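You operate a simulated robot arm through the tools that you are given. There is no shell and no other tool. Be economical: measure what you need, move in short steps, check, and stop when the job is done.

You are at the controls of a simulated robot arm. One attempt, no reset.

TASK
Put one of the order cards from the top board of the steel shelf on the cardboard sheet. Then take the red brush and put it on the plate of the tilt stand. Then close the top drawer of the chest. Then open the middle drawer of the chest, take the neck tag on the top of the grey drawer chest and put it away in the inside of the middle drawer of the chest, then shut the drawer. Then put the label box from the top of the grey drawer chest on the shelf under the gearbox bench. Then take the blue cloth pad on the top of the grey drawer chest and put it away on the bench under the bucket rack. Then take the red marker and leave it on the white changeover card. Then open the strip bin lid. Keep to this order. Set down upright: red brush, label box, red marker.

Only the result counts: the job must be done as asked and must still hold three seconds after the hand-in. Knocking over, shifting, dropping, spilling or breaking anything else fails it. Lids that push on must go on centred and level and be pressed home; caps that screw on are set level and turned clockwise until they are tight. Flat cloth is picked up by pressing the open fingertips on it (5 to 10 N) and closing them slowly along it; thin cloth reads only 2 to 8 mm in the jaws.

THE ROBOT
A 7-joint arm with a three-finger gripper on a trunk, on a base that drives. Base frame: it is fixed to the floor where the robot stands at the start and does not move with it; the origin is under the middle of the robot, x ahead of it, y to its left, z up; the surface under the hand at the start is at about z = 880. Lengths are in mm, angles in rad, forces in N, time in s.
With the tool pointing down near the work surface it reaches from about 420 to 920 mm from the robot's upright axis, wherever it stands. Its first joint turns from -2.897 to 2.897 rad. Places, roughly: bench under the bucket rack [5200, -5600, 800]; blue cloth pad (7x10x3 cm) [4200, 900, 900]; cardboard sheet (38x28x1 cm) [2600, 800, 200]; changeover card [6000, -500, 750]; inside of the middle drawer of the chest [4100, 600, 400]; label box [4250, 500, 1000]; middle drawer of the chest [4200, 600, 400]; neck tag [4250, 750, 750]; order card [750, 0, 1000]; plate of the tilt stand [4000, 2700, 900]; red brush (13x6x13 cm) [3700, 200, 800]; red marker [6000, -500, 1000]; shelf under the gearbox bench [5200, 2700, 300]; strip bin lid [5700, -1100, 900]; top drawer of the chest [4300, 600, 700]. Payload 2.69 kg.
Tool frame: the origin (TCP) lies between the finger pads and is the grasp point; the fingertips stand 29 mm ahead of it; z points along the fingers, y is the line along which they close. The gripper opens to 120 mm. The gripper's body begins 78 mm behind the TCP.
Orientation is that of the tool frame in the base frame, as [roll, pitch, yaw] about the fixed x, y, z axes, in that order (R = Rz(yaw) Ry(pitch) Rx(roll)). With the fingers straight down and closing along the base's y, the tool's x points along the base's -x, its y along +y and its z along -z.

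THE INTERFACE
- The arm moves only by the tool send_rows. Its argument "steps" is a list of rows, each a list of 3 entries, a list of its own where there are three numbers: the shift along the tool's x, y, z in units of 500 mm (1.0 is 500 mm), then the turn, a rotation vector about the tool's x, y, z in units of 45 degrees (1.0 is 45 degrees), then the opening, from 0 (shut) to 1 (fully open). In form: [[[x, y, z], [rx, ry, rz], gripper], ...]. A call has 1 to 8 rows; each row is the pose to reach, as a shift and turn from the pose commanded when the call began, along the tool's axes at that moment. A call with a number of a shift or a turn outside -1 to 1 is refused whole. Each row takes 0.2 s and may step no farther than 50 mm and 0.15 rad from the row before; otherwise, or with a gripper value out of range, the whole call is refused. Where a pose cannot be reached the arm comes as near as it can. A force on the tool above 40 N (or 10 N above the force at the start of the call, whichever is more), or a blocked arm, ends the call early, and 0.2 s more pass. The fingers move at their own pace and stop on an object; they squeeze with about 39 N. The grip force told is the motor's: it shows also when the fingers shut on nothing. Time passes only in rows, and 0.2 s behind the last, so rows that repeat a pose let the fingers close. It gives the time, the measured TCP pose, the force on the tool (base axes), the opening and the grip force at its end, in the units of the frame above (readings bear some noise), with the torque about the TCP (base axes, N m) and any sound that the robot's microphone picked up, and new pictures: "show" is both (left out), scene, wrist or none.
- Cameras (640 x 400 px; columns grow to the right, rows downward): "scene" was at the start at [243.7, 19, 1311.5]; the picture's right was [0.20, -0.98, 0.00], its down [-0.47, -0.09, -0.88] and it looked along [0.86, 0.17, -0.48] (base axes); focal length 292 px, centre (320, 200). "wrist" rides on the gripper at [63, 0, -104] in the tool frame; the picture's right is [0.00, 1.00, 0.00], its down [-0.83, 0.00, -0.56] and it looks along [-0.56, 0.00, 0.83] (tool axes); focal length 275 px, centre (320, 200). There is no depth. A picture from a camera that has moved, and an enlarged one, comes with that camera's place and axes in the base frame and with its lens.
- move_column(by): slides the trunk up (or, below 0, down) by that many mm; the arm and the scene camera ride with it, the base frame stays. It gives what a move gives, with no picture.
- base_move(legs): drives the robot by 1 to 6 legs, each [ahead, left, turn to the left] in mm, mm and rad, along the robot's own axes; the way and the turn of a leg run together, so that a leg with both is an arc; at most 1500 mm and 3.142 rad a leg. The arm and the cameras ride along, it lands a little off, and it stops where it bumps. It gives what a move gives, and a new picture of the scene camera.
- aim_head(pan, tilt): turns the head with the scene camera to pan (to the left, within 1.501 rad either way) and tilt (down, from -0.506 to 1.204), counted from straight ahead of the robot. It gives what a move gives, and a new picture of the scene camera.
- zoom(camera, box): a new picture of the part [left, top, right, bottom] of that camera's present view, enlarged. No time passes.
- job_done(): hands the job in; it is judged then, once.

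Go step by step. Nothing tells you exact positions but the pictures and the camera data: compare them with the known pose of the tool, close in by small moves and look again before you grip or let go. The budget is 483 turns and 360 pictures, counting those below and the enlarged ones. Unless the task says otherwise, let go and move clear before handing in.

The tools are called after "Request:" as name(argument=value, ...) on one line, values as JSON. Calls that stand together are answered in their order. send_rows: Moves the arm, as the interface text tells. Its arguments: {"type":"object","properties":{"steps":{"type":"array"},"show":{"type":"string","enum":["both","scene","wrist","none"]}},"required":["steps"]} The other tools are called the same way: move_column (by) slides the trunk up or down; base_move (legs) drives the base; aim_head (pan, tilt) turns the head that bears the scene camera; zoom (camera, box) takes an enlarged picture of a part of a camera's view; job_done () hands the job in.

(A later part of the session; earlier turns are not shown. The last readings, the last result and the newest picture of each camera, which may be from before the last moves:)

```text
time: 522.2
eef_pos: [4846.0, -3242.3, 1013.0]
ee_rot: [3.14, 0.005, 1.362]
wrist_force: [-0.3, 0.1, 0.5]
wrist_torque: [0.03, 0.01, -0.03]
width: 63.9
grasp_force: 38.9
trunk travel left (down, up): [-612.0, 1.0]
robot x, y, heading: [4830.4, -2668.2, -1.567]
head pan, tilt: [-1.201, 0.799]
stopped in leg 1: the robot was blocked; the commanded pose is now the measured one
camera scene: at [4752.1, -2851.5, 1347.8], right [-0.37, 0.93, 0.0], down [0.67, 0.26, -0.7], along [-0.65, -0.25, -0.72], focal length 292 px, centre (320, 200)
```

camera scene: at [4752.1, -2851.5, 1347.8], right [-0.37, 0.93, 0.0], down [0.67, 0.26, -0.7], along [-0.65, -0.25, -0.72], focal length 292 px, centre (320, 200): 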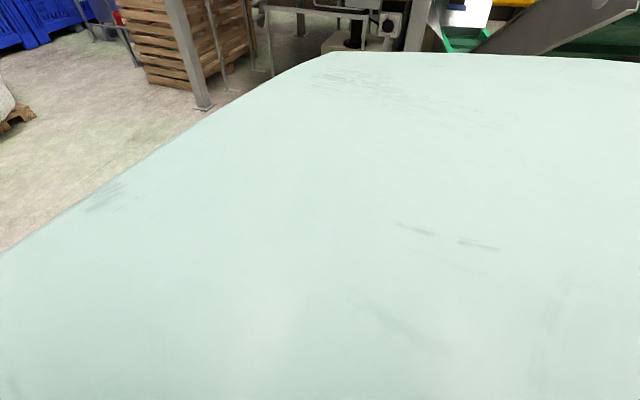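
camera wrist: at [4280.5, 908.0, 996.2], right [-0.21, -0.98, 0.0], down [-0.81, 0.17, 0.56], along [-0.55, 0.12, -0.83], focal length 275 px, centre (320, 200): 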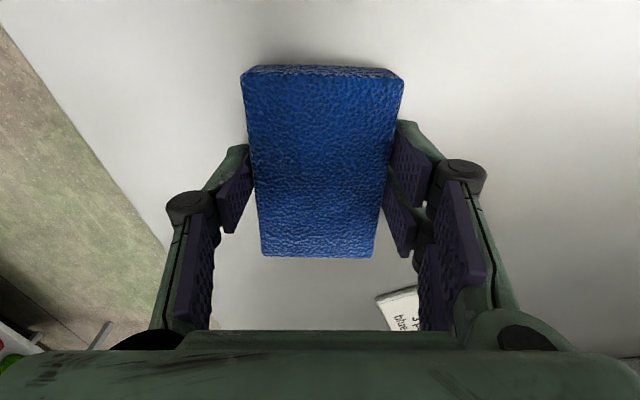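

Obstacle is on the right (the white sack). Move left.

Request:
base_move(legs=[[0, 80, 0]])

Request:
aim_head(pan=-0.9, tilt=0.75)

```text
time: 523.5
eef_pos: [4924.9, -3242.5, 1013.0]
ee_rot: [3.14, 0.005, 1.362]
wrist_force: [-0.2, -0.2, -0.2]
wrist_torque: [0.02, 0.0, -0.01]
width: 63.8
grasp_force: 39.1
trunk travel left (down, up): [-612.0, 1.0]
robot x, y, heading: [4905.1, -2667.9, -1.563]
head pan, tilt: [-1.201, 0.799]
camera scene: at [4831.9, -2851.2, 1347.8], right [-0.37, 0.93, 0.0], down [0.67, 0.26, -0.7], along [-0.65, -0.26, -0.72], focal length 292 px, centre (320, 200)
```

scene: 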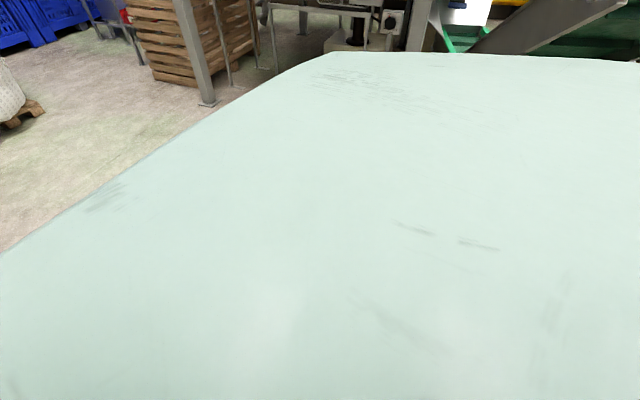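

```text
time: 524.3
eef_pos: [4925.6, -3242.4, 1012.9]
ee_rot: [3.14, 0.007, 1.361]
wrist_force: [0.4, 0.0, -0.2]
wrist_torque: [-0.01, 0.01, 0.02]
width: 63.9
grasp_force: 39.0
trunk travel left (down, up): [-612.0, 1.0]
robot x, y, heading: [4906.2, -2665.8, -1.563]
head pan, tilt: [-0.901, 0.75]
camera scene: at [4841.8, -2873.4, 1351.7], right [-0.62, 0.78, 0.0], down [0.53, 0.43, -0.73], along [-0.57, -0.46, -0.68], focal length 292 px, centre (320, 200)
```

scene: 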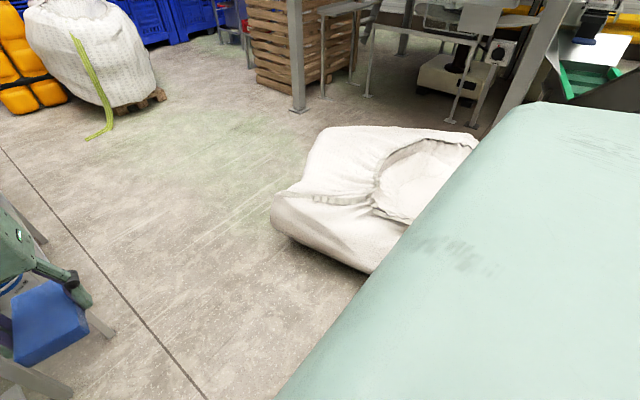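

Request:
base_move(legs=[[0, 0, -0.008], [300, 0, 0]])

Request:
aim_head(pan=0.4, tilt=0.6)

```text
time: 526.7
eef_pos: [4919.0, -3544.2, 1012.8]
ee_rot: [3.139, 0.005, 1.353]
wrist_force: [0.0, -0.7, 0.1]
wrist_torque: [0.06, -0.01, -0.02]
width: 63.7
grasp_force: 39.2
trunk travel left (down, up): [-612.0, 1.0]
robot x, y, heading: [4904.8, -2966.4, -1.575]
head pan, tilt: [-0.901, 0.75]
camera scene: at [4839.1, -3174.6, 1351.6], right [-0.62, 0.79, 0.0], down [0.54, 0.42, -0.73], along [-0.57, -0.45, -0.68], focal length 292 px, centre (320, 200)
```

scene: 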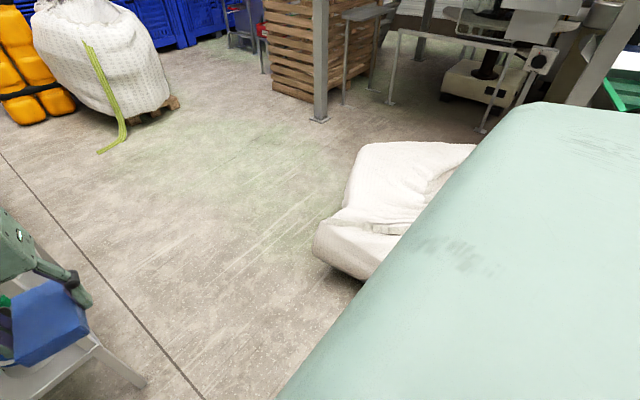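

```text
time: 528.1
eef_pos: [4919.9, -3543.2, 1013.8]
ee_rot: [3.141, 0.006, 1.352]
wrist_force: [0.1, 1.1, -0.5]
wrist_torque: [-0.04, 0.0, 0.01]
width: 63.9
grasp_force: 38.8
trunk travel left (down, up): [-612.0, 1.0]
robot x, y, heading: [4904.6, -2974.5, -1.576]
head pan, tilt: [0.4, 0.6]
camera scene: at [4938.3, -3204.4, 1364.6], right [-0.92, -0.39, 0.0], down [-0.22, 0.52, -0.83], along [0.32, -0.76, -0.56], focal length 292 px, centre (320, 200)
```

scene: 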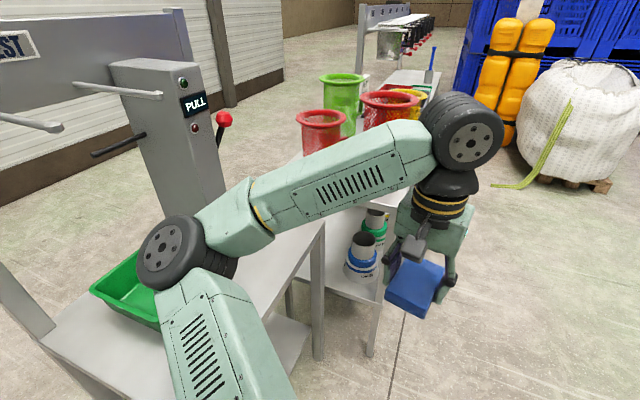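

Table with the red buckets starts at x≈4990, y≈−3976. I'll go forward a little and then diagonally right to pass it.

Request:
base_move(legs=[[150, 0, 0], [300, -350, 0]])

Request:
aim_head(pan=0.2, tilt=0.4)

```text
time: 532.4
eef_pos: [4569.8, -3987.6, 1013.3]
ee_rot: [3.14, 0.007, 1.353]
wrist_force: [0.8, 0.1, 0.4]
wrist_torque: [-0.02, -0.01, 0.0]
width: 63.9
grasp_force: 39.2
trunk travel left (down, up): [-612.0, 1.0]
robot x, y, heading: [4555.0, -3409.4, -1.576]
head pan, tilt: [0.4, 0.6]
camera scene: at [4588.7, -3648.6, 1364.6], right [-0.92, -0.39, 0.0], down [-0.22, 0.52, -0.83], along [0.32, -0.76, -0.57], focal length 292 px, centre (320, 200)
```

scene: 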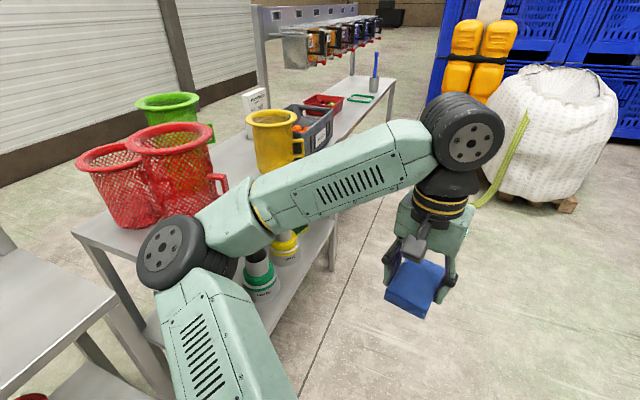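

```text
time: 533.1
eef_pos: [4569.8, -3986.9, 1013.4]
ee_rot: [3.14, 0.005, 1.352]
wrist_force: [0.0, -1.1, 0.1]
wrist_torque: [0.01, 0.01, -0.01]
width: 63.6
grasp_force: 38.9
trunk travel left (down, up): [-612.0, 1.0]
robot x, y, heading: [4554.0, -3415.9, -1.577]
head pan, tilt: [0.201, 0.4]
camera scene: at [4573.0, -3657.8, 1382.8], right [-0.98, -0.2, 0.0], down [-0.08, 0.38, -0.92], along [0.18, -0.9, -0.39], focal length 292 px, centre (320, 200)
```

scene: 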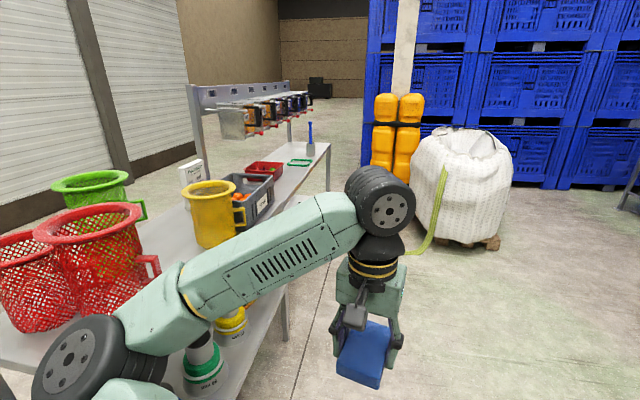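

The bench with the bucket rack at its far end runs along x≈4990+. Drive on along it.

Request:
base_move(legs=[[300, -120, 0], [1300, 0, 0]])

Request:
aim_head(pan=0.9, tilt=0.35)

```text
time: 535.3
eef_pos: [4497.2, -4246.5, 1013.9]
ee_rot: [3.139, 0.005, 1.342]
wrist_force: [-0.6, 1.0, -0.2]
wrist_torque: [-0.05, 0.0, 0.0]
width: 63.7
grasp_force: 39.3
trunk travel left (down, up): [-612.0, 1.0]
robot x, y, heading: [4490.0, -3675.3, -1.582]
head pan, tilt: [0.201, 0.4]
stopped in leg 1: the robot was blocked; the commanded pose is now the measured one
camera scene: at [4503.6, -3917.3, 1382.9], right [-0.98, -0.19, 0.0], down [-0.07, 0.38, -0.92], along [0.17, -0.91, -0.39], focal length 292 px, centre (320, 200)
```

scene: 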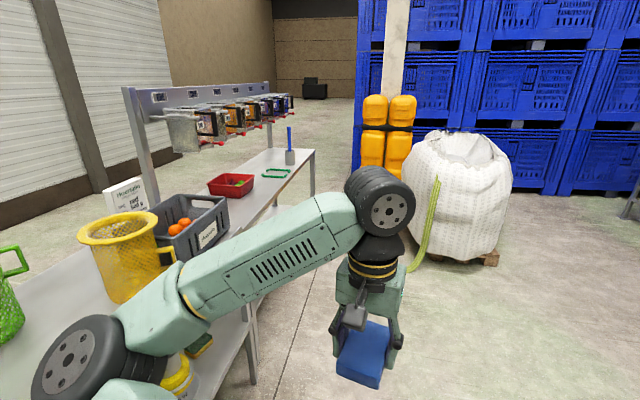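

```text
time: 536.4
eef_pos: [4497.7, -4248.7, 1014.0]
ee_rot: [3.139, 0.005, 1.343]
wrist_force: [-0.6, -0.8, 0.3]
wrist_torque: [-0.02, -0.02, 0.0]
width: 63.8
grasp_force: 39.0
trunk travel left (down, up): [-612.0, 1.0]
robot x, y, heading: [4490.5, -3666.7, -1.582]
head pan, tilt: [0.901, 0.351]
camera scene: at [4558.5, -3885.4, 1387.4], right [-0.63, -0.78, 0.0], down [-0.27, 0.22, -0.94], along [0.73, -0.59, -0.34], focal length 292 px, centre (320, 200)
```

scene: 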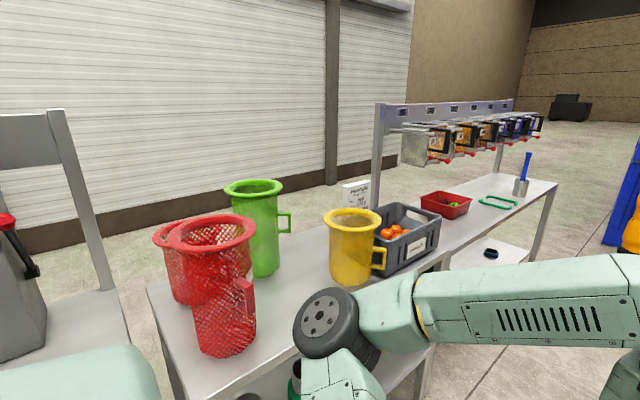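

Request:
base_move(legs=[[0, 40, 0.012], [600, 0, 0]])

```text
time: 540.4
eef_pos: [4540.8, -4848.6, 1014.7]
ee_rot: [3.14, 0.005, 1.353]
wrist_force: [-0.2, -0.1, -0.2]
wrist_torque: [-0.02, 0.0, 0.01]
width: 63.7
grasp_force: 38.8
trunk travel left (down, up): [-612.0, 1.0]
robot x, y, heading: [4527.0, -4271.3, -1.576]
head pan, tilt: [0.901, 0.351]
camera scene: at [4598.6, -4486.3, 1387.3], right [-0.62, -0.78, 0.0], down [-0.27, 0.21, -0.94], along [0.73, -0.59, -0.34], focal length 292 px, centre (320, 200)
```

scene: 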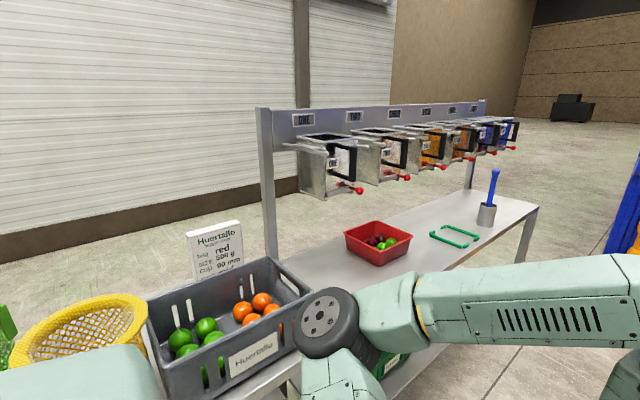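

Request:
zoom(camera="scene", box=[330, 160, 550, 290])

Request:
base_move(legs=[[900, 0, 0]])

```text
2.91 times, centred on (440, 225) of scene
camera zoom: at [4598.6, -4486.3, 1387.3], right [-0.62, -0.78, 0.0], down [-0.27, 0.21, -0.94], along [0.73, -0.59, -0.34], focal length 849 px, centre (-29, 127)
```

zoom: 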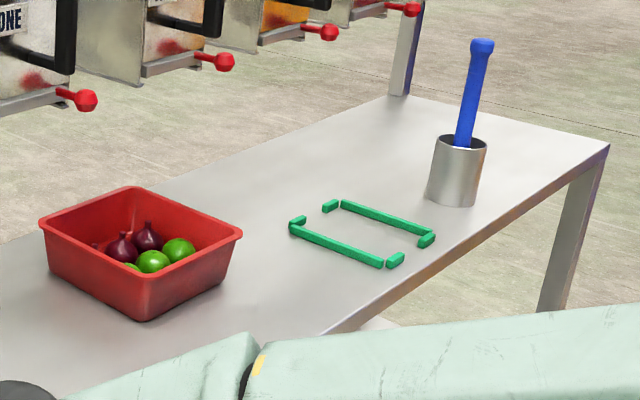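

```text
time: 545.1
eef_pos: [4527.5, -5740.2, 1013.1]
ee_rot: [3.14, 0.005, 1.342]
wrist_force: [0.3, 0.0, -0.8]
wrist_torque: [0.0, -0.01, -0.01]
width: 64.1
grasp_force: 39.2
trunk travel left (down, up): [-612.0, 1.0]
robot x, y, heading: [4523.3, -5160.5, -1.587]
head pan, tilt: [0.901, 0.351]
camera scene: at [4588.9, -5377.7, 1387.3], right [-0.63, -0.78, 0.0], down [-0.27, 0.22, -0.94], along [0.73, -0.59, -0.34], focal length 292 px, centre (320, 200)
```

scene: 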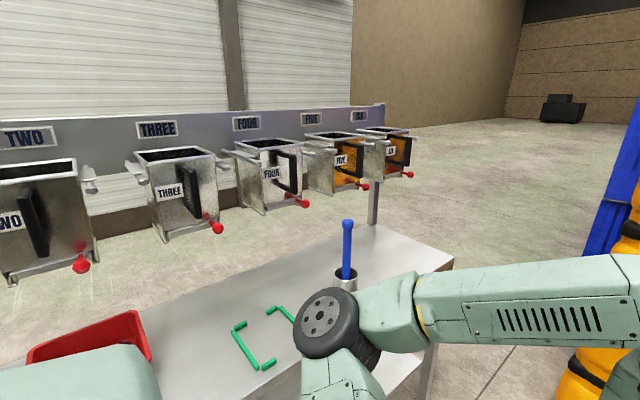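

The green rails are a nest on that bench; I'll set the pad on the free bench area between the red tray and the nest, near (5060, −5450). Position the base and turn to face the bench.

Request:
base_move(legs=[[230, -30, 0], [0, 0, 0.8], [0, 0, 0.785]])

Request:
aim_head(pan=-0.1, tilt=0.5)

```text
time: 551.1
eef_pos: [5063.1, -5376.0, 1013.7]
ee_rot: [3.141, 0.005, 2.928]
wrist_force: [0.9, -0.4, -0.5]
wrist_torque: [0.0, 0.0, -0.01]
width: 63.8
grasp_force: 39.4
trunk travel left (down, up): [-612.0, 1.0]
robot x, y, heading: [4485.3, -5392.8, 0.002]
head pan, tilt: [0.901, 0.351]
camera scene: at [4699.8, -5316.9, 1387.4], right [0.78, -0.62, 0.0], down [-0.21, -0.27, -0.94], along [0.58, 0.74, -0.34], focal length 292 px, centre (320, 200)
```

scene: 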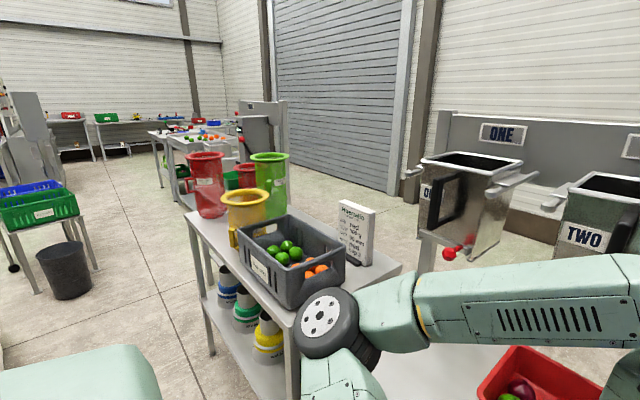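

```text
time: 552.4
eef_pos: [5062.4, -5376.0, 1013.2]
ee_rot: [3.14, 0.006, 2.926]
wrist_force: [-0.3, -0.3, -1.1]
wrist_torque: [-0.02, 0.01, 0.01]
width: 64.0
grasp_force: 38.8
trunk travel left (down, up): [-612.0, 1.0]
robot x, y, heading: [4486.4, -5392.0, -0.006]
head pan, tilt: [-0.099, 0.499]
camera scene: at [4732.4, -5398.9, 1373.7], right [-0.1, -1.0, 0.0], down [-0.48, 0.05, -0.88], along [0.87, -0.09, -0.48], focal length 292 px, centre (320, 200)
```

scene: 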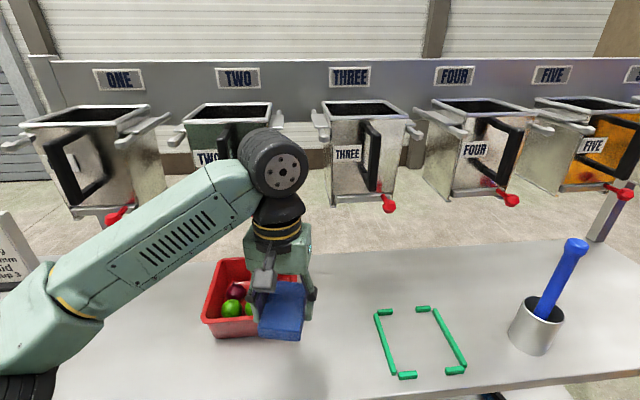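

Move over the free spot and lower.

Request:
send_rows(steps=[[[-0.026, -0.08, 0], [0, 0, 0], 0.2], [[-0.052, -0.165, 0], [0, 0, 0], 0.2], [[-0.052, -0.165, 0.09], [0, 0, 0], 0.2], [[-0.052, -0.165, 0.18], [0, 0, 0], 0.2], [[-0.052, -0.165, 0.25], [0, 0, 0], 0.2]])

```text
time: 553.5
eef_pos: [5070.9, -5462.8, 886.6]
ee_rot: [3.141, 0.005, 2.927]
wrist_force: [0.2, -0.5, 0.2]
wrist_torque: [-0.03, -0.03, 0.0]
width: 63.8
grasp_force: 38.5
trunk travel left (down, up): [-612.0, 1.0]
robot x, y, heading: [4489.0, -5392.8, -0.0]
head pan, tilt: [-0.099, 0.499]
camera scene: at [4732.6, -5399.0, 1373.7], right [-0.1, -0.99, 0.0], down [-0.48, 0.05, -0.88], along [0.87, -0.09, -0.48], focal length 292 px, centre (320, 200)
camera wrist: at [5007.7, -5448.6, 990.1], right [0.21, 0.98, 0.0], down [0.81, -0.17, 0.56], along [0.55, -0.12, -0.83], focal length 275 px, centre (320, 200)
```

scene: 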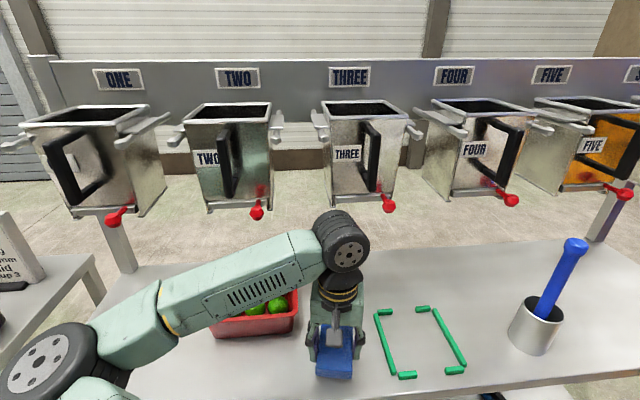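
wrist: 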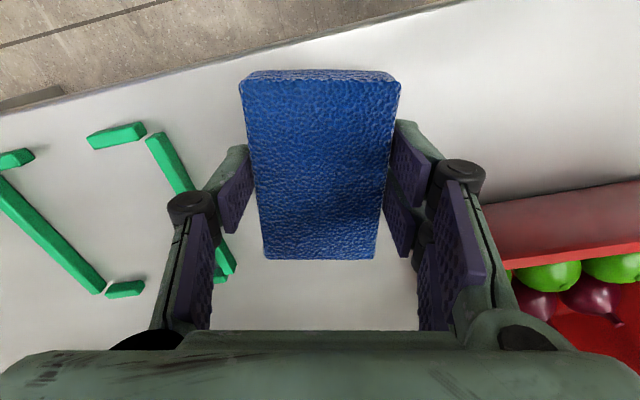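

The pad's near edge is right at the bench edge; shift 32 mm inward before lowering.

Request:
send_rows(steps=[[[-0.062, 0.014, 0], [0, 0, 0], 0.2], [[-0.062, 0.014, 0.03], [0, 0, 0], 0.2], [[-0.062, 0.014, 0.045], [0, 0, 0], 0.2], [[-0.062, 0.014, 0.058], [0, 0, 0], 0.2], [[-0.062, 0.014, 0.07], [0, 0, 0], 0.2], [[-0.062, 0.014, 0.08], [0, 0, 0], 0.2]], show="wrist")

```text
time: 555.0
eef_pos: [5102.4, -5460.5, 848.8]
ee_rot: [3.14, 0.005, 2.923]
wrist_force: [-0.8, 0.1, -1.2]
wrist_torque: [0.01, 0.02, 0.02]
width: 64.0
grasp_force: 38.9
trunk travel left (down, up): [-612.0, 1.0]
robot x, y, heading: [4486.3, -5390.5, -0.001]
head pan, tilt: [-0.099, 0.499]
camera wrist: at [5040.0, -5447.7, 951.3], right [0.21, 0.98, 0.0], down [0.81, -0.17, 0.56], along [0.55, -0.12, -0.83], focal length 275 px, centre (320, 200)
```

wrist: 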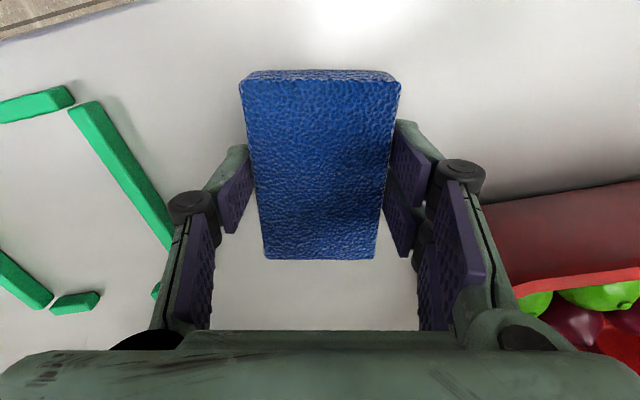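

Request:
send_rows(steps=[[[0, 0, 0.012], [0, 0, 0], 0.2], [[0, 0, 0.022], [0, 0, 0], 0.2], [[0, 0, 0.032], [0, 0, 0], 0.2], [[0, 0, 0.042], [0, 0, 0], 0.2], [[0, 0, 0.052], [0, 0, 0], 0.2]], show="none")

```text
time: 556.0
eef_pos: [5102.7, -5462.2, 833.0]
ee_rot: [-3.142, 0.017, 2.925]
wrist_force: [-7.7, 3.3, 24.6]
wrist_torque: [0.21, 0.49, -0.01]
width: 63.9
grasp_force: 39.0
trunk travel left (down, up): [-612.0, 1.0]
robot x, y, heading: [4488.3, -5388.0, -0.002]
head pan, tilt: [-0.099, 0.499]
stopped in row 5: the force on the tool passed its limit at 44 N (the readings are from after the stop); the commanded pose is now the measured one
```

Contact. Ease off, open slightly, and rise.

Request:
send_rows(steps=[[[0, 0, -0.005], [0, 0, 0], 0.4], [[0, 0, -0.005], [0, 0, 0], 0.6], [[0, 0, -0.005], [0, 0, 0], 0.75], [[0, 0, -0.005], [0, 0, 0], 0.8], [[0, 0, -0.06], [0, 0, 0], 0.8], [[0, 0, -0.15], [0, 0, 0], 0.8], [[0, 0, -0.24], [0, 0, 0], 0.8]])

```text
time: 557.6
eef_pos: [5101.1, -5461.8, 949.8]
ee_rot: [3.139, 0.01, 2.929]
wrist_force: [0.3, -0.4, -0.6]
wrist_torque: [-0.02, -0.01, 0.02]
width: 96.1
grasp_force: 0.0
trunk travel left (down, up): [-612.0, 1.0]
robot x, y, heading: [4486.3, -5389.2, -0.001]
head pan, tilt: [-0.099, 0.499]
camera scene: at [4732.1, -5398.9, 1373.7], right [-0.1, -0.99, 0.0], down [-0.48, 0.05, -0.88], along [0.87, -0.09, -0.48], focal length 292 px, centre (320, 200)
camera wrist: at [5038.2, -5448.7, 1052.4], right [0.21, 0.98, 0.0], down [0.81, -0.17, 0.57], along [0.55, -0.12, -0.82], focal length 275 px, centre (320, 200)
```

scene: 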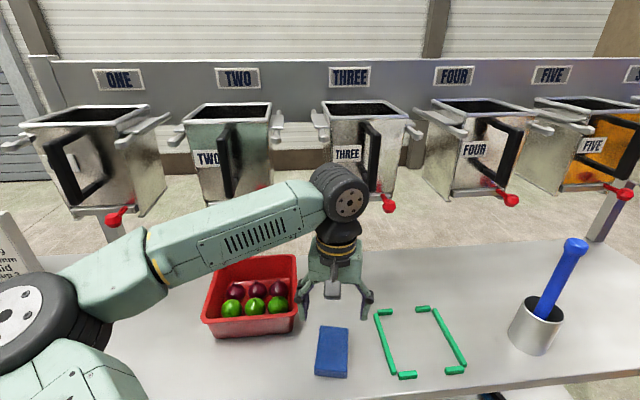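
wrist: 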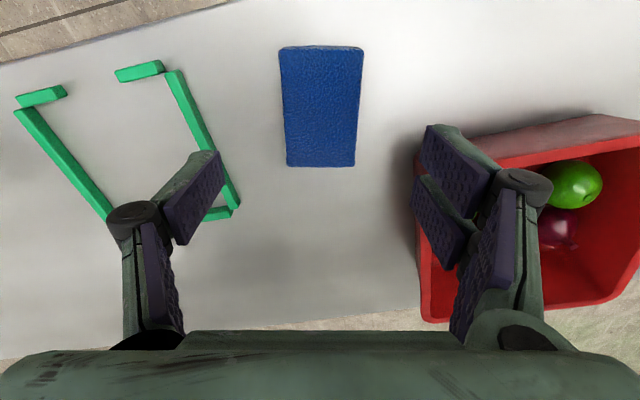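

Pad placed. Retract straight back from the rack, then leave along the way I came.

Request:
send_rows(steps=[[[0.08, -0.017, 0], [0, 0, 0], 0.8], [[0.16, -0.035, 0], [0, 0, 0], 0.6], [[0.24, -0.052, 0], [0, 0, 0], 0.3], [[0.29, -0.064, -0.02], [0, 0, 0], 0.3]], show="none")

Request:
base_move(legs=[[0, 0, 0.79], [0, 0, 0.785]])

Request:
aim_head(pan=-0.2, tilt=0.5)

```text
time: 558.6
eef_pos: [4953.2, -5462.1, 958.1]
ee_rot: [3.139, 0.012, 2.926]
wrist_force: [-0.3, 0.6, 0.1]
wrist_torque: [0.01, 0.0, 0.0]
width: 39.1
grasp_force: 1.2
trunk travel left (down, up): [-612.0, 1.0]
robot x, y, heading: [4486.1, -5392.7, -0.002]
head pan, tilt: [-0.099, 0.499]
```

```text
time: 563.3
eef_pos: [4555.1, -4924.0, 958.6]
ee_rot: [3.139, 0.013, -1.78]
wrist_force: [0.4, 0.1, 0.7]
wrist_torque: [0.01, 0.01, 0.0]
width: 35.9
grasp_force: 0.1
trunk travel left (down, up): [-612.0, 1.0]
robot x, y, heading: [4483.1, -5386.4, 1.577]
head pan, tilt: [-0.099, 0.499]
camera scene: at [4493.5, -5143.2, 1373.7], right [1.0, -0.09, 0.0], down [-0.04, -0.48, -0.88], along [0.08, 0.87, -0.48], focal length 292 px, centre (320, 200)
```

scene: 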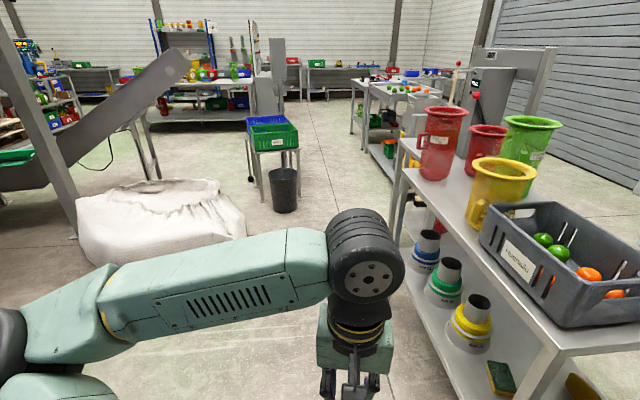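

```text
time: 563.9
eef_pos: [4556.4, -4923.5, 959.2]
ee_rot: [3.14, 0.012, -1.78]
wrist_force: [0.2, -0.4, 0.7]
wrist_torque: [-0.03, 0.01, 0.03]
width: 36.0
grasp_force: 0.0
trunk travel left (down, up): [-612.0, 1.0]
robot x, y, heading: [4487.0, -5390.1, 1.572]
head pan, tilt: [-0.201, 0.499]
camera scene: at [4502.7, -5144.5, 1373.7], right [0.98, -0.19, 0.0], down [-0.09, -0.47, -0.88], along [0.17, 0.86, -0.48], focal length 292 px, centre (320, 200)
```

scene: 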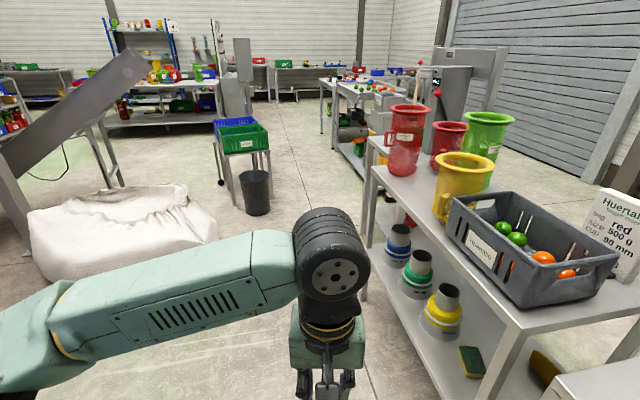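

I need to verify the crate stand in the aisle: it may have been touched when I passed. Zooming.

Request:
zoom(camera="scene", box=[170, 80, 330, 240])

```text
2.50 times, centred on (250, 160) of scene
camera zoom: at [4502.7, -5144.5, 1373.7], right [0.98, -0.19, 0.0], down [-0.09, -0.47, -0.88], along [0.17, 0.86, -0.48], focal length 730 px, centre (495, 300)
```

zoom: 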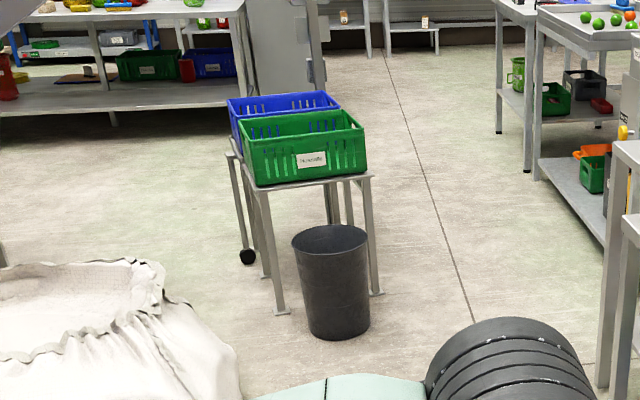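

The stand's leg projects where it was before, so it was only touched, not moved. I'll return with safer clearances.

Request:
base_move(legs=[[0, -42, 0], [1500, 0, 0], [480, 0, 0]])

Request:
base_move(legs=[[300, -360, 0], [1400, 0, 0]])

```text
time: 574.4
eef_pos: [4593.6, -2958.0, 958.8]
ee_rot: [3.138, 0.011, -1.786]
wrist_force: [0.8, 0.4, -0.1]
wrist_torque: [-0.03, 0.01, 0.03]
width: 36.0
grasp_force: 0.0
trunk travel left (down, up): [-612.0, 1.0]
robot x, y, heading: [4521.2, -3423.8, 1.571]
head pan, tilt: [-0.201, 0.499]
camera scene: at [4540.3, -3177.8, 1373.6], right [0.98, -0.2, 0.0], down [-0.1, -0.47, -0.88], along [0.18, 0.86, -0.48], focal length 292 px, centre (320, 200)
```

scene: 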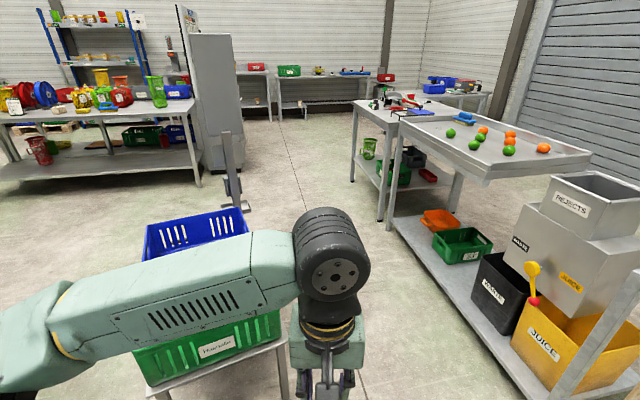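

```text
time: 584.3
eef_pos: [4946.1, -1265.2, 958.4]
ee_rot: [3.14, 0.012, -1.777]
wrist_force: [0.2, -0.6, 1.5]
wrist_torque: [-0.01, -0.03, -0.01]
width: 35.9
grasp_force: 0.1
trunk travel left (down, up): [-612.0, 1.0]
robot x, y, heading: [4878.8, -1729.9, 1.583]
head pan, tilt: [-0.201, 0.499]
camera scene: at [4893.4, -1485.4, 1373.7], right [0.98, -0.19, 0.0], down [-0.09, -0.47, -0.88], along [0.17, 0.86, -0.48], focal length 292 px, centre (320, 200)
```

scene: 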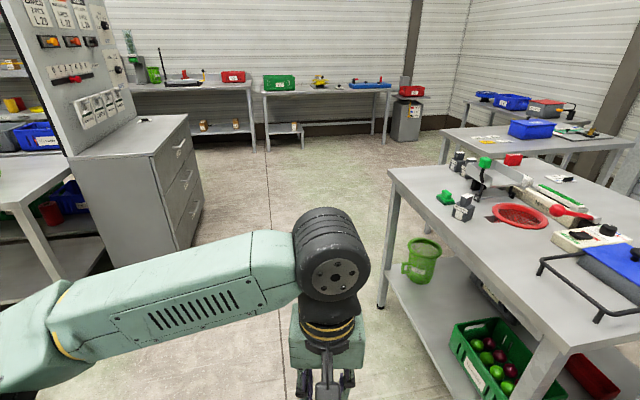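

Request:
zoom(camera="scene", box=[380, 110, 640, 300])

Request:
base_move(legs=[[900, 80, 0], [0, 0, -0.79], [0, 0, -0.79]])

Request:
aim_head(pan=0.0, tilt=0.5)

```text
2.11 times, centred on (510, 205) of scene
camera zoom: at [4893.4, -1485.4, 1373.7], right [0.98, -0.19, 0.0], down [-0.09, -0.47, -0.88], along [0.17, 0.86, -0.48], focal length 614 px, centre (-80, 190)
```

zoom: 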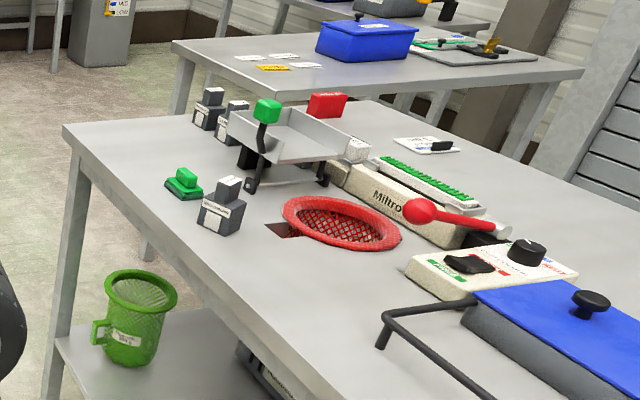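

```text
time: 593.3
eef_pos: [5259.7, -906.8, 959.1]
ee_rot: [3.139, 0.012, 2.918]
wrist_force: [0.7, -0.3, -0.8]
wrist_torque: [0.0, 0.03, -0.02]
width: 36.2
grasp_force: 0.0
trunk travel left (down, up): [-612.0, 1.0]
robot x, y, heading: [4792.0, -830.0, -0.012]
head pan, tilt: [-0.201, 0.499]
camera scene: at [5036.9, -850.4, 1373.7], right [-0.21, -0.98, 0.0], down [-0.47, 0.1, -0.88], along [0.86, -0.18, -0.48], focal length 292 px, centre (320, 200)
```

scene: 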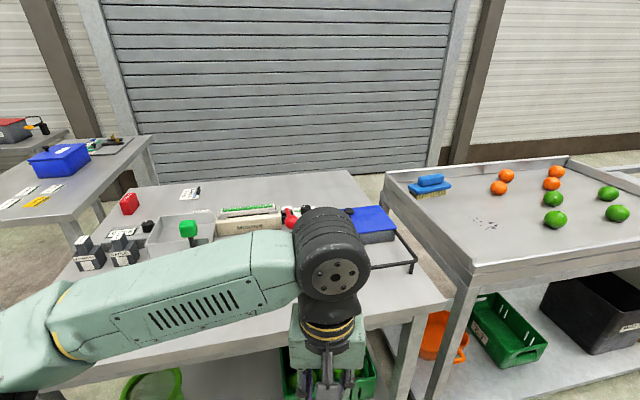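

```text
time: 594.0
eef_pos: [5258.7, -905.7, 958.1]
ee_rot: [3.141, 0.012, 2.917]
wrist_force: [-0.1, -1.0, -0.6]
wrist_torque: [0.01, 0.0, 0.0]
width: 35.9
grasp_force: 0.0
trunk travel left (down, up): [-612.0, 1.0]
robot x, y, heading: [4793.4, -830.3, -0.011]
head pan, tilt: [0.0, 0.499]
camera scene: at [5038.9, -832.3, 1373.7], right [-0.01, -1.0, 0.0], down [-0.48, 0.01, -0.88], along [0.88, -0.01, -0.48], focal length 292 px, centre (320, 200)
```

scene: 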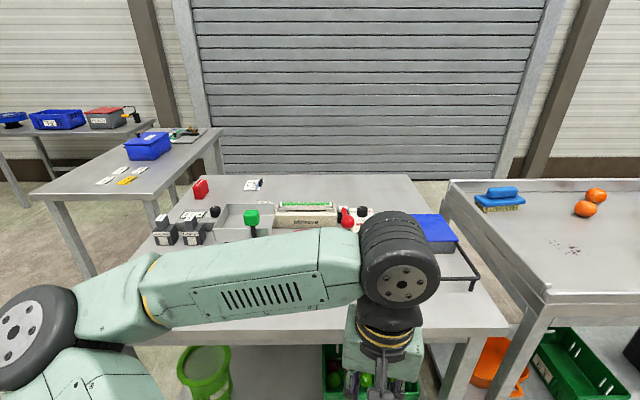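

The red marker block is near the bench's far corner at about (6106, −361) and the white card near (6214, −557). I'll reach them from the bench's +y side: raise the hand and drive round to about (5700, 150).

Request:
send_rows(steps=[[[0, 0, -0.08], [0, 0, 0], 0.3], [[0, 0, -0.16], [0, 0, 0], 0.3], [[0, 0, -0.24], [0, 0, 0], 0.3], [[0, 0, -0.3], [0, 0, 0], 0.3]], show="none")

Request:
base_move(legs=[[0, 1000, 0.01], [800, 0, 0], [0, 0, -0.79], [0, 0, -0.78]])

Request:
aim_head(pan=0.35, tilt=0.55)

```text
time: 595.0
eef_pos: [5257.8, -904.7, 1108.5]
ee_rot: [3.139, 0.01, 2.916]
wrist_force: [0.0, 0.8, -0.2]
wrist_torque: [-0.02, 0.0, 0.0]
width: 35.6
grasp_force: 0.0
trunk travel left (down, up): [-612.0, 1.0]
robot x, y, heading: [4790.8, -829.6, -0.009]
head pan, tilt: [0.0, 0.499]
```

```text
time: 611.2
eef_pos: [5536.7, -294.7, 1107.3]
ee_rot: [3.141, 0.014, 1.378]
wrist_force: [0.4, 0.2, 0.4]
wrist_torque: [0.0, -0.01, -0.01]
width: 36.0
grasp_force: 0.1
trunk travel left (down, up): [-612.0, 1.0]
robot x, y, heading: [5595.8, 171.1, -1.551]
head pan, tilt: [0.0, 0.499]
camera scene: at [5599.8, -73.1, 1373.7], right [-1.0, -0.02, 0.0], down [-0.01, 0.48, -0.88], along [0.02, -0.88, -0.48], focal length 292 px, centre (320, 200)
```

scene: 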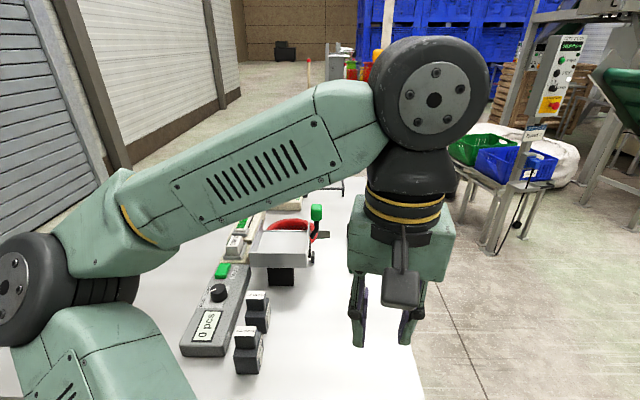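

```text
time: 612.0
eef_pos: [5535.7, -293.3, 1107.9]
ee_rot: [3.141, 0.013, 1.378]
wrist_force: [-0.1, -0.6, -0.7]
wrist_torque: [0.02, -0.01, -0.01]
width: 35.8
grasp_force: 0.2
trunk travel left (down, up): [-612.0, 1.0]
robot x, y, heading: [5594.0, 173.5, -1.55]
head pan, tilt: [0.351, 0.55]
camera scene: at [5630.5, -65.8, 1369.2], right [-0.93, -0.36, 0.0], down [-0.19, 0.49, -0.85], along [0.31, -0.79, -0.52], focal length 292 px, centre (320, 200)
```

scene: 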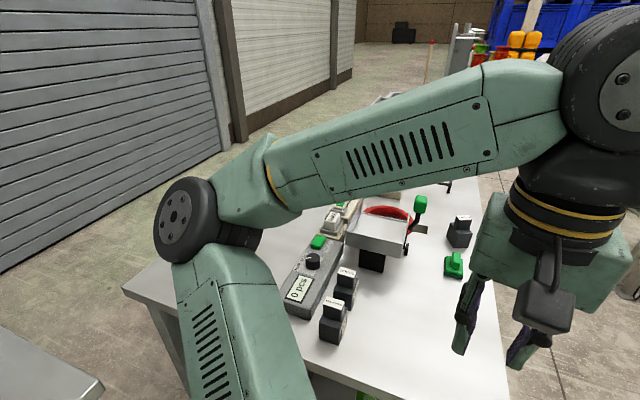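

The arm hides that corner; I'll move the hand over the bench and use the wrist camera.

Request:
send_rows(steps=[[[-0.01, 0.09, 0], [0, 0, 0], 0.3], [[-0.02, 0.18, 0], [0, 0, 0], 0.3], [[-0.03, 0.27, 0], [0, 0, 0], 0.3], [[-0.04, 0.36, 0], [0, 0, 0], 0.3], [[-0.05, 0.45, 0], [0, 0, 0], 0.3], [[-0.06, 0.54, 0], [0, 0, 0], 0.3], [[-0.07, 0.63, 0], [0, 0, 0], 0.3]])

```text
time: 613.6
eef_pos: [5838.8, -389.3, 1108.0]
ee_rot: [3.138, 0.013, 1.38]
wrist_force: [-0.1, -0.1, 0.3]
wrist_torque: [-0.03, -0.03, -0.01]
width: 36.0
grasp_force: 0.0
trunk travel left (down, up): [-612.0, 1.0]
robot x, y, heading: [5594.3, 171.1, -1.551]
head pan, tilt: [0.351, 0.55]
camera scene: at [5630.9, -65.8, 1369.1], right [-0.93, -0.36, 0.0], down [-0.19, 0.49, -0.85], along [0.31, -0.79, -0.52], focal length 292 px, centre (320, 200)
camera wrist: at [5849.7, -325.3, 1210.3], right [0.98, -0.19, 0.0], down [-0.15, -0.81, 0.57], along [-0.1, -0.56, -0.82], focal length 275 px, centre (320, 200)
```

scene: 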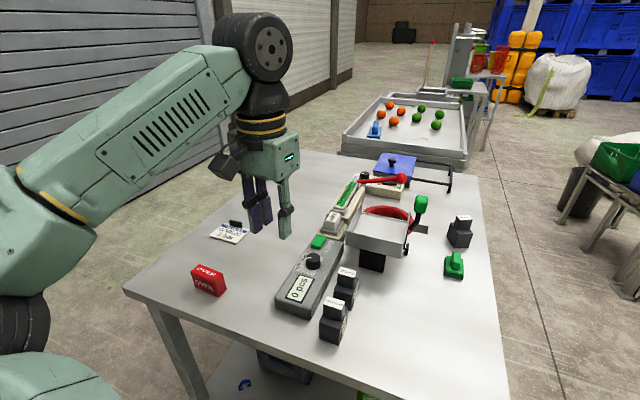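
wrist: 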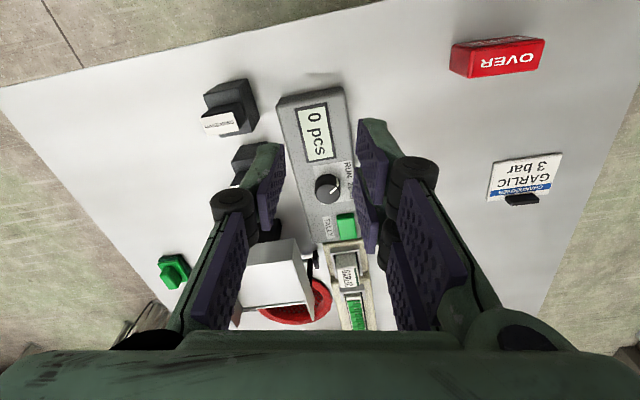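

Now I see the red "OVER" marker block and the white changeover card. Zoom for details.

Request:
zoom(camera="wrist", box=[420, 20, 620, 220])

Request:
zoom(camera="scene", box=[170, 200, 290, 310])

```text
2.00 times, centred on (520, 120) of wrist
camera zoom: at [5849.7, -325.3, 1210.3], right [0.98, -0.19, 0.0], down [-0.15, -0.81, 0.57], along [-0.1, -0.56, -0.82], focal length 551 px, centre (-80, 360)
```

zoom: 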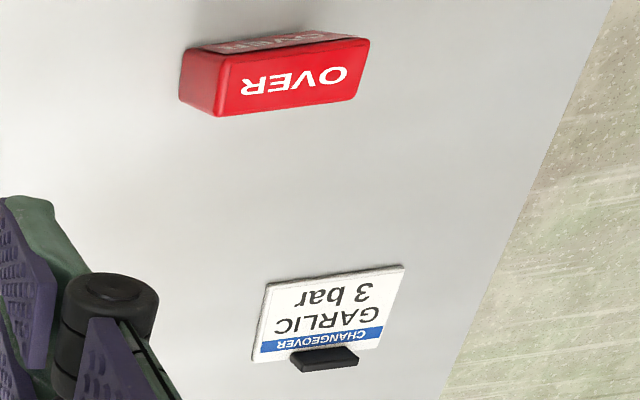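

```text
3.64 times, centred on (230, 255) of scene
camera zoom: at [5630.9, -65.8, 1369.1], right [-0.93, -0.36, 0.0], down [-0.19, 0.49, -0.85], along [0.31, -0.79, -0.52], focal length 1061 px, centre (647, 0)
```

zoom: 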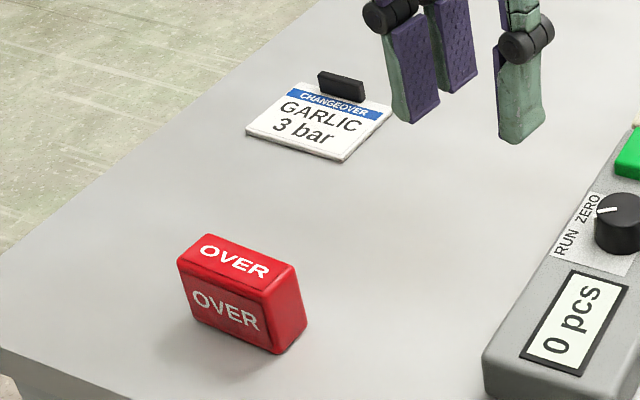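

Marker centre (6033, −405), 72×25 mm, long axis along x; card spans x 6067–6164, y −554…−628 with its fin at the −y edge. Bring the base closer and turn the hand to close along y.

Request:
base_move(legs=[[100, 0, -0.02], [0, 120, 0]])

Request:
send_rows(steps=[[[0, 0, 0], [0, 0, -0.18], 0.5], [[0, 0, 0], [0, 0, -0.36], 0.5], [[0, 0, 0], [0, 0, -0.54], 0.5], [[0, 0, 0], [0, 0, -0.72], 0.5], [[0, 0, 0], [0, 0, -0.9], 0.5], [[0, 0, 0], [0, 0, -1.0], 0.5]], show="none")

Request:
send_rows(steps=[[[0, 0, 0], [0, 0, -0.18], 0.5], [[0, 0, 0], [0, 0, -0.36], 0.5], [[0, 0, 0], [0, 0, -0.54], 0.5], [[0, 0, 0], [0, 0, -0.72], 0.5], [[0, 0, 0], [0, 0, -0.9], 0.5], [[0, 0, 0], [0, 0, -1.0], 0.5]], show="none")

Request:
send_rows(steps=[[[0, 0, 0], [0, 0, -0.18], 0.5]])

```text
time: 615.9
eef_pos: [5946.2, -494.8, 1108.1]
ee_rot: [3.141, 0.011, 1.357]
wrist_force: [0.0, 0.6, -0.1]
wrist_torque: [0.01, -0.02, -0.01]
width: 36.1
grasp_force: 0.1
trunk travel left (down, up): [-612.0, 1.0]
robot x, y, heading: [5717.4, 73.1, -1.573]
head pan, tilt: [0.351, 0.55]
camera scene: at [5746.7, -167.6, 1369.1], right [-0.94, -0.34, 0.0], down [-0.18, 0.49, -0.85], along [0.29, -0.8, -0.52], focal length 292 px, centre (320, 200)
```

scene: 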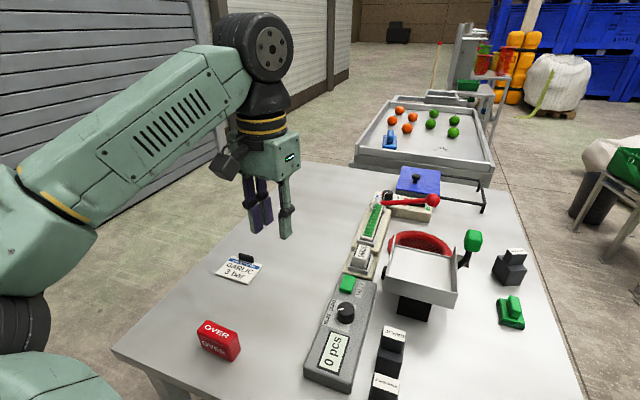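

```text
time: 617.3
eef_pos: [5946.9, -495.3, 1108.0]
ee_rot: [-3.135, 0.011, 2.146]
wrist_force: [-0.2, 0.6, -0.3]
wrist_torque: [0.0, 0.01, 0.01]
width: 60.1
grasp_force: 0.0
trunk travel left (down, up): [-612.0, 1.0]
robot x, y, heading: [5718.5, 71.5, -1.569]
head pan, tilt: [0.351, 0.55]
```

```text
time: 618.7
eef_pos: [5945.7, -494.9, 1108.0]
ee_rot: [-3.128, 0.0, 2.93]
wrist_force: [-0.3, 0.3, 1.1]
wrist_torque: [0.02, 0.04, 0.04]
width: 60.0
grasp_force: 0.1
trunk travel left (down, up): [-612.0, 1.0]
robot x, y, heading: [5716.7, 71.0, -1.569]
head pan, tilt: [0.351, 0.55]
```

```text
time: 619.1
eef_pos: [5946.6, -495.3, 1108.4]
ee_rot: [-3.128, -0.001, 3.073]
wrist_force: [-0.6, 0.4, 0.4]
wrist_torque: [-0.02, 0.04, -0.03]
width: 59.9
grasp_force: 0.1
trunk travel left (down, up): [-612.0, 1.0]
robot x, y, heading: [5717.6, 69.2, -1.567]
head pan, tilt: [0.351, 0.55]
camera scene: at [5746.3, -167.6, 1369.2], right [-0.94, -0.34, 0.0], down [-0.18, 0.49, -0.85], along [0.29, -0.8, -0.52], focal length 292 px, centre (320, 200)
camera wrist: at [5883.0, -489.1, 1211.1], right [0.07, 1.0, -0.01], down [0.83, -0.05, 0.56], along [0.55, -0.05, -0.83], focal length 275 px, centre (320, 200)
```

scene: 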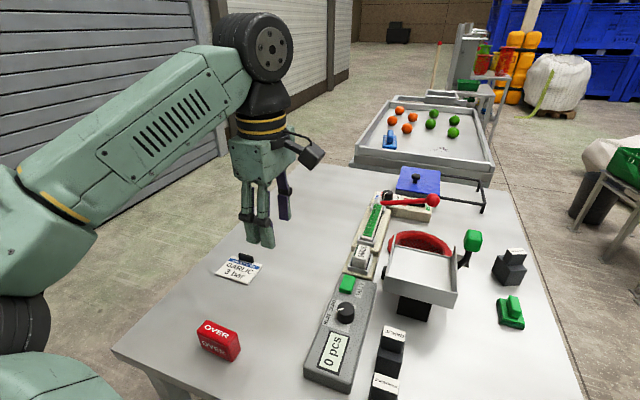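
wrist: 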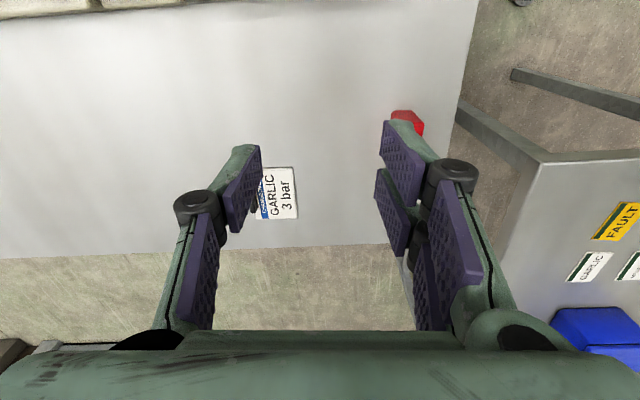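

Request:
send_rows(steps=[[[-0.05, 0.06, 0.02], [-0.017, 0, 0], 0.55], [[-0.1, 0.12, 0.06], [-0.017, 0, 0], 0.55], [[-0.16, 0.19, 0.1], [-0.017, 0, 0], 0.55], [[-0.16, 0.19, 0.18], [-0.017, 0, 0], 0.55]], show="wrist")

```text
refused: row 3 steps farther than a row can; nothing moved
```

Request:
send_rows(steps=[[[-0.05, 0.06, 0.02], [-0.017, 0, 0], 0.55], [[-0.1, 0.12, 0.05], [-0.017, 0, 0], 0.55], [[-0.14, 0.17, 0.1], [-0.017, 0, 0], 0.55], [[-0.16, 0.19, 0.18], [-0.017, 0, 0], 0.55]], show="wrist")

```text
time: 620.1
eef_pos: [6032.8, -407.0, 1016.4]
ee_rot: [3.141, 0.0, 3.069]
wrist_force: [0.3, 0.1, -1.0]
wrist_torque: [-0.01, 0.02, 0.03]
width: 66.0
grasp_force: 0.0
trunk travel left (down, up): [-612.0, 1.0]
robot x, y, heading: [5715.0, 69.6, -1.568]
head pan, tilt: [0.351, 0.55]
camera wrist: at [5969.2, -402.0, 1120.2], right [0.07, 1.0, 0.0], down [0.83, -0.06, 0.56], along [0.55, -0.04, -0.83], focal length 275 px, centre (320, 200)
```

wrist: 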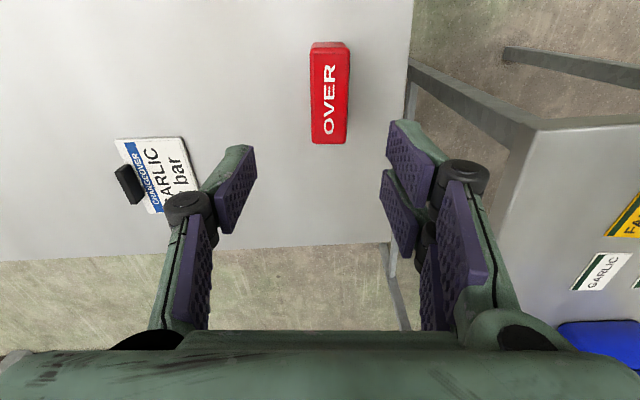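

Marker centre ≈ (6025, −400). Descend and grip.

Request:
send_rows(steps=[[[0.015, 0.013, 0.09], [0, 0, 0], 0.55], [[0.015, 0.013, 0.18], [0, 0, 0], 0.55], [[0.015, 0.013, 0.25], [0, 0, 0], 0.55], [[0.015, 0.013, 0.274], [0, 0, 0], 0.5], [[0.015, 0.013, 0.274], [0, 0, 0], 0.3], [[0.015, 0.013, 0.274], [0, 0, 0], 0.15], [[0.015, 0.013, 0.274], [0, 0, 0], 0.1], [[0.015, 0.013, 0.274], [0, 0, 0], 0.1]], show="wrist")

```text
time: 621.3
eef_pos: [6025.6, -396.7, 887.4]
ee_rot: [-3.14, 0.009, 3.069]
wrist_force: [-5.0, 22.7, 40.3]
wrist_torque: [1.99, 0.76, -0.32]
width: 52.5
grasp_force: 16.4
trunk travel left (down, up): [-612.0, 1.0]
robot x, y, heading: [5715.1, 69.2, -1.566]
head pan, tilt: [0.351, 0.55]
stopped in row 5: the force on the tool passed its limit at 48 N (the readings are from after the stop); the commanded pose is now the measured one
camera wrist: at [5961.0, -391.5, 990.0], right [0.07, 1.0, 0.0], down [0.82, -0.06, 0.56], along [0.56, -0.04, -0.83], focal length 275 px, centre (320, 200)
```

wrist: 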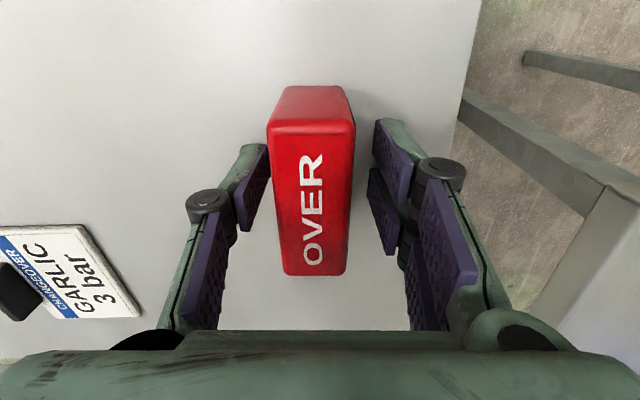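

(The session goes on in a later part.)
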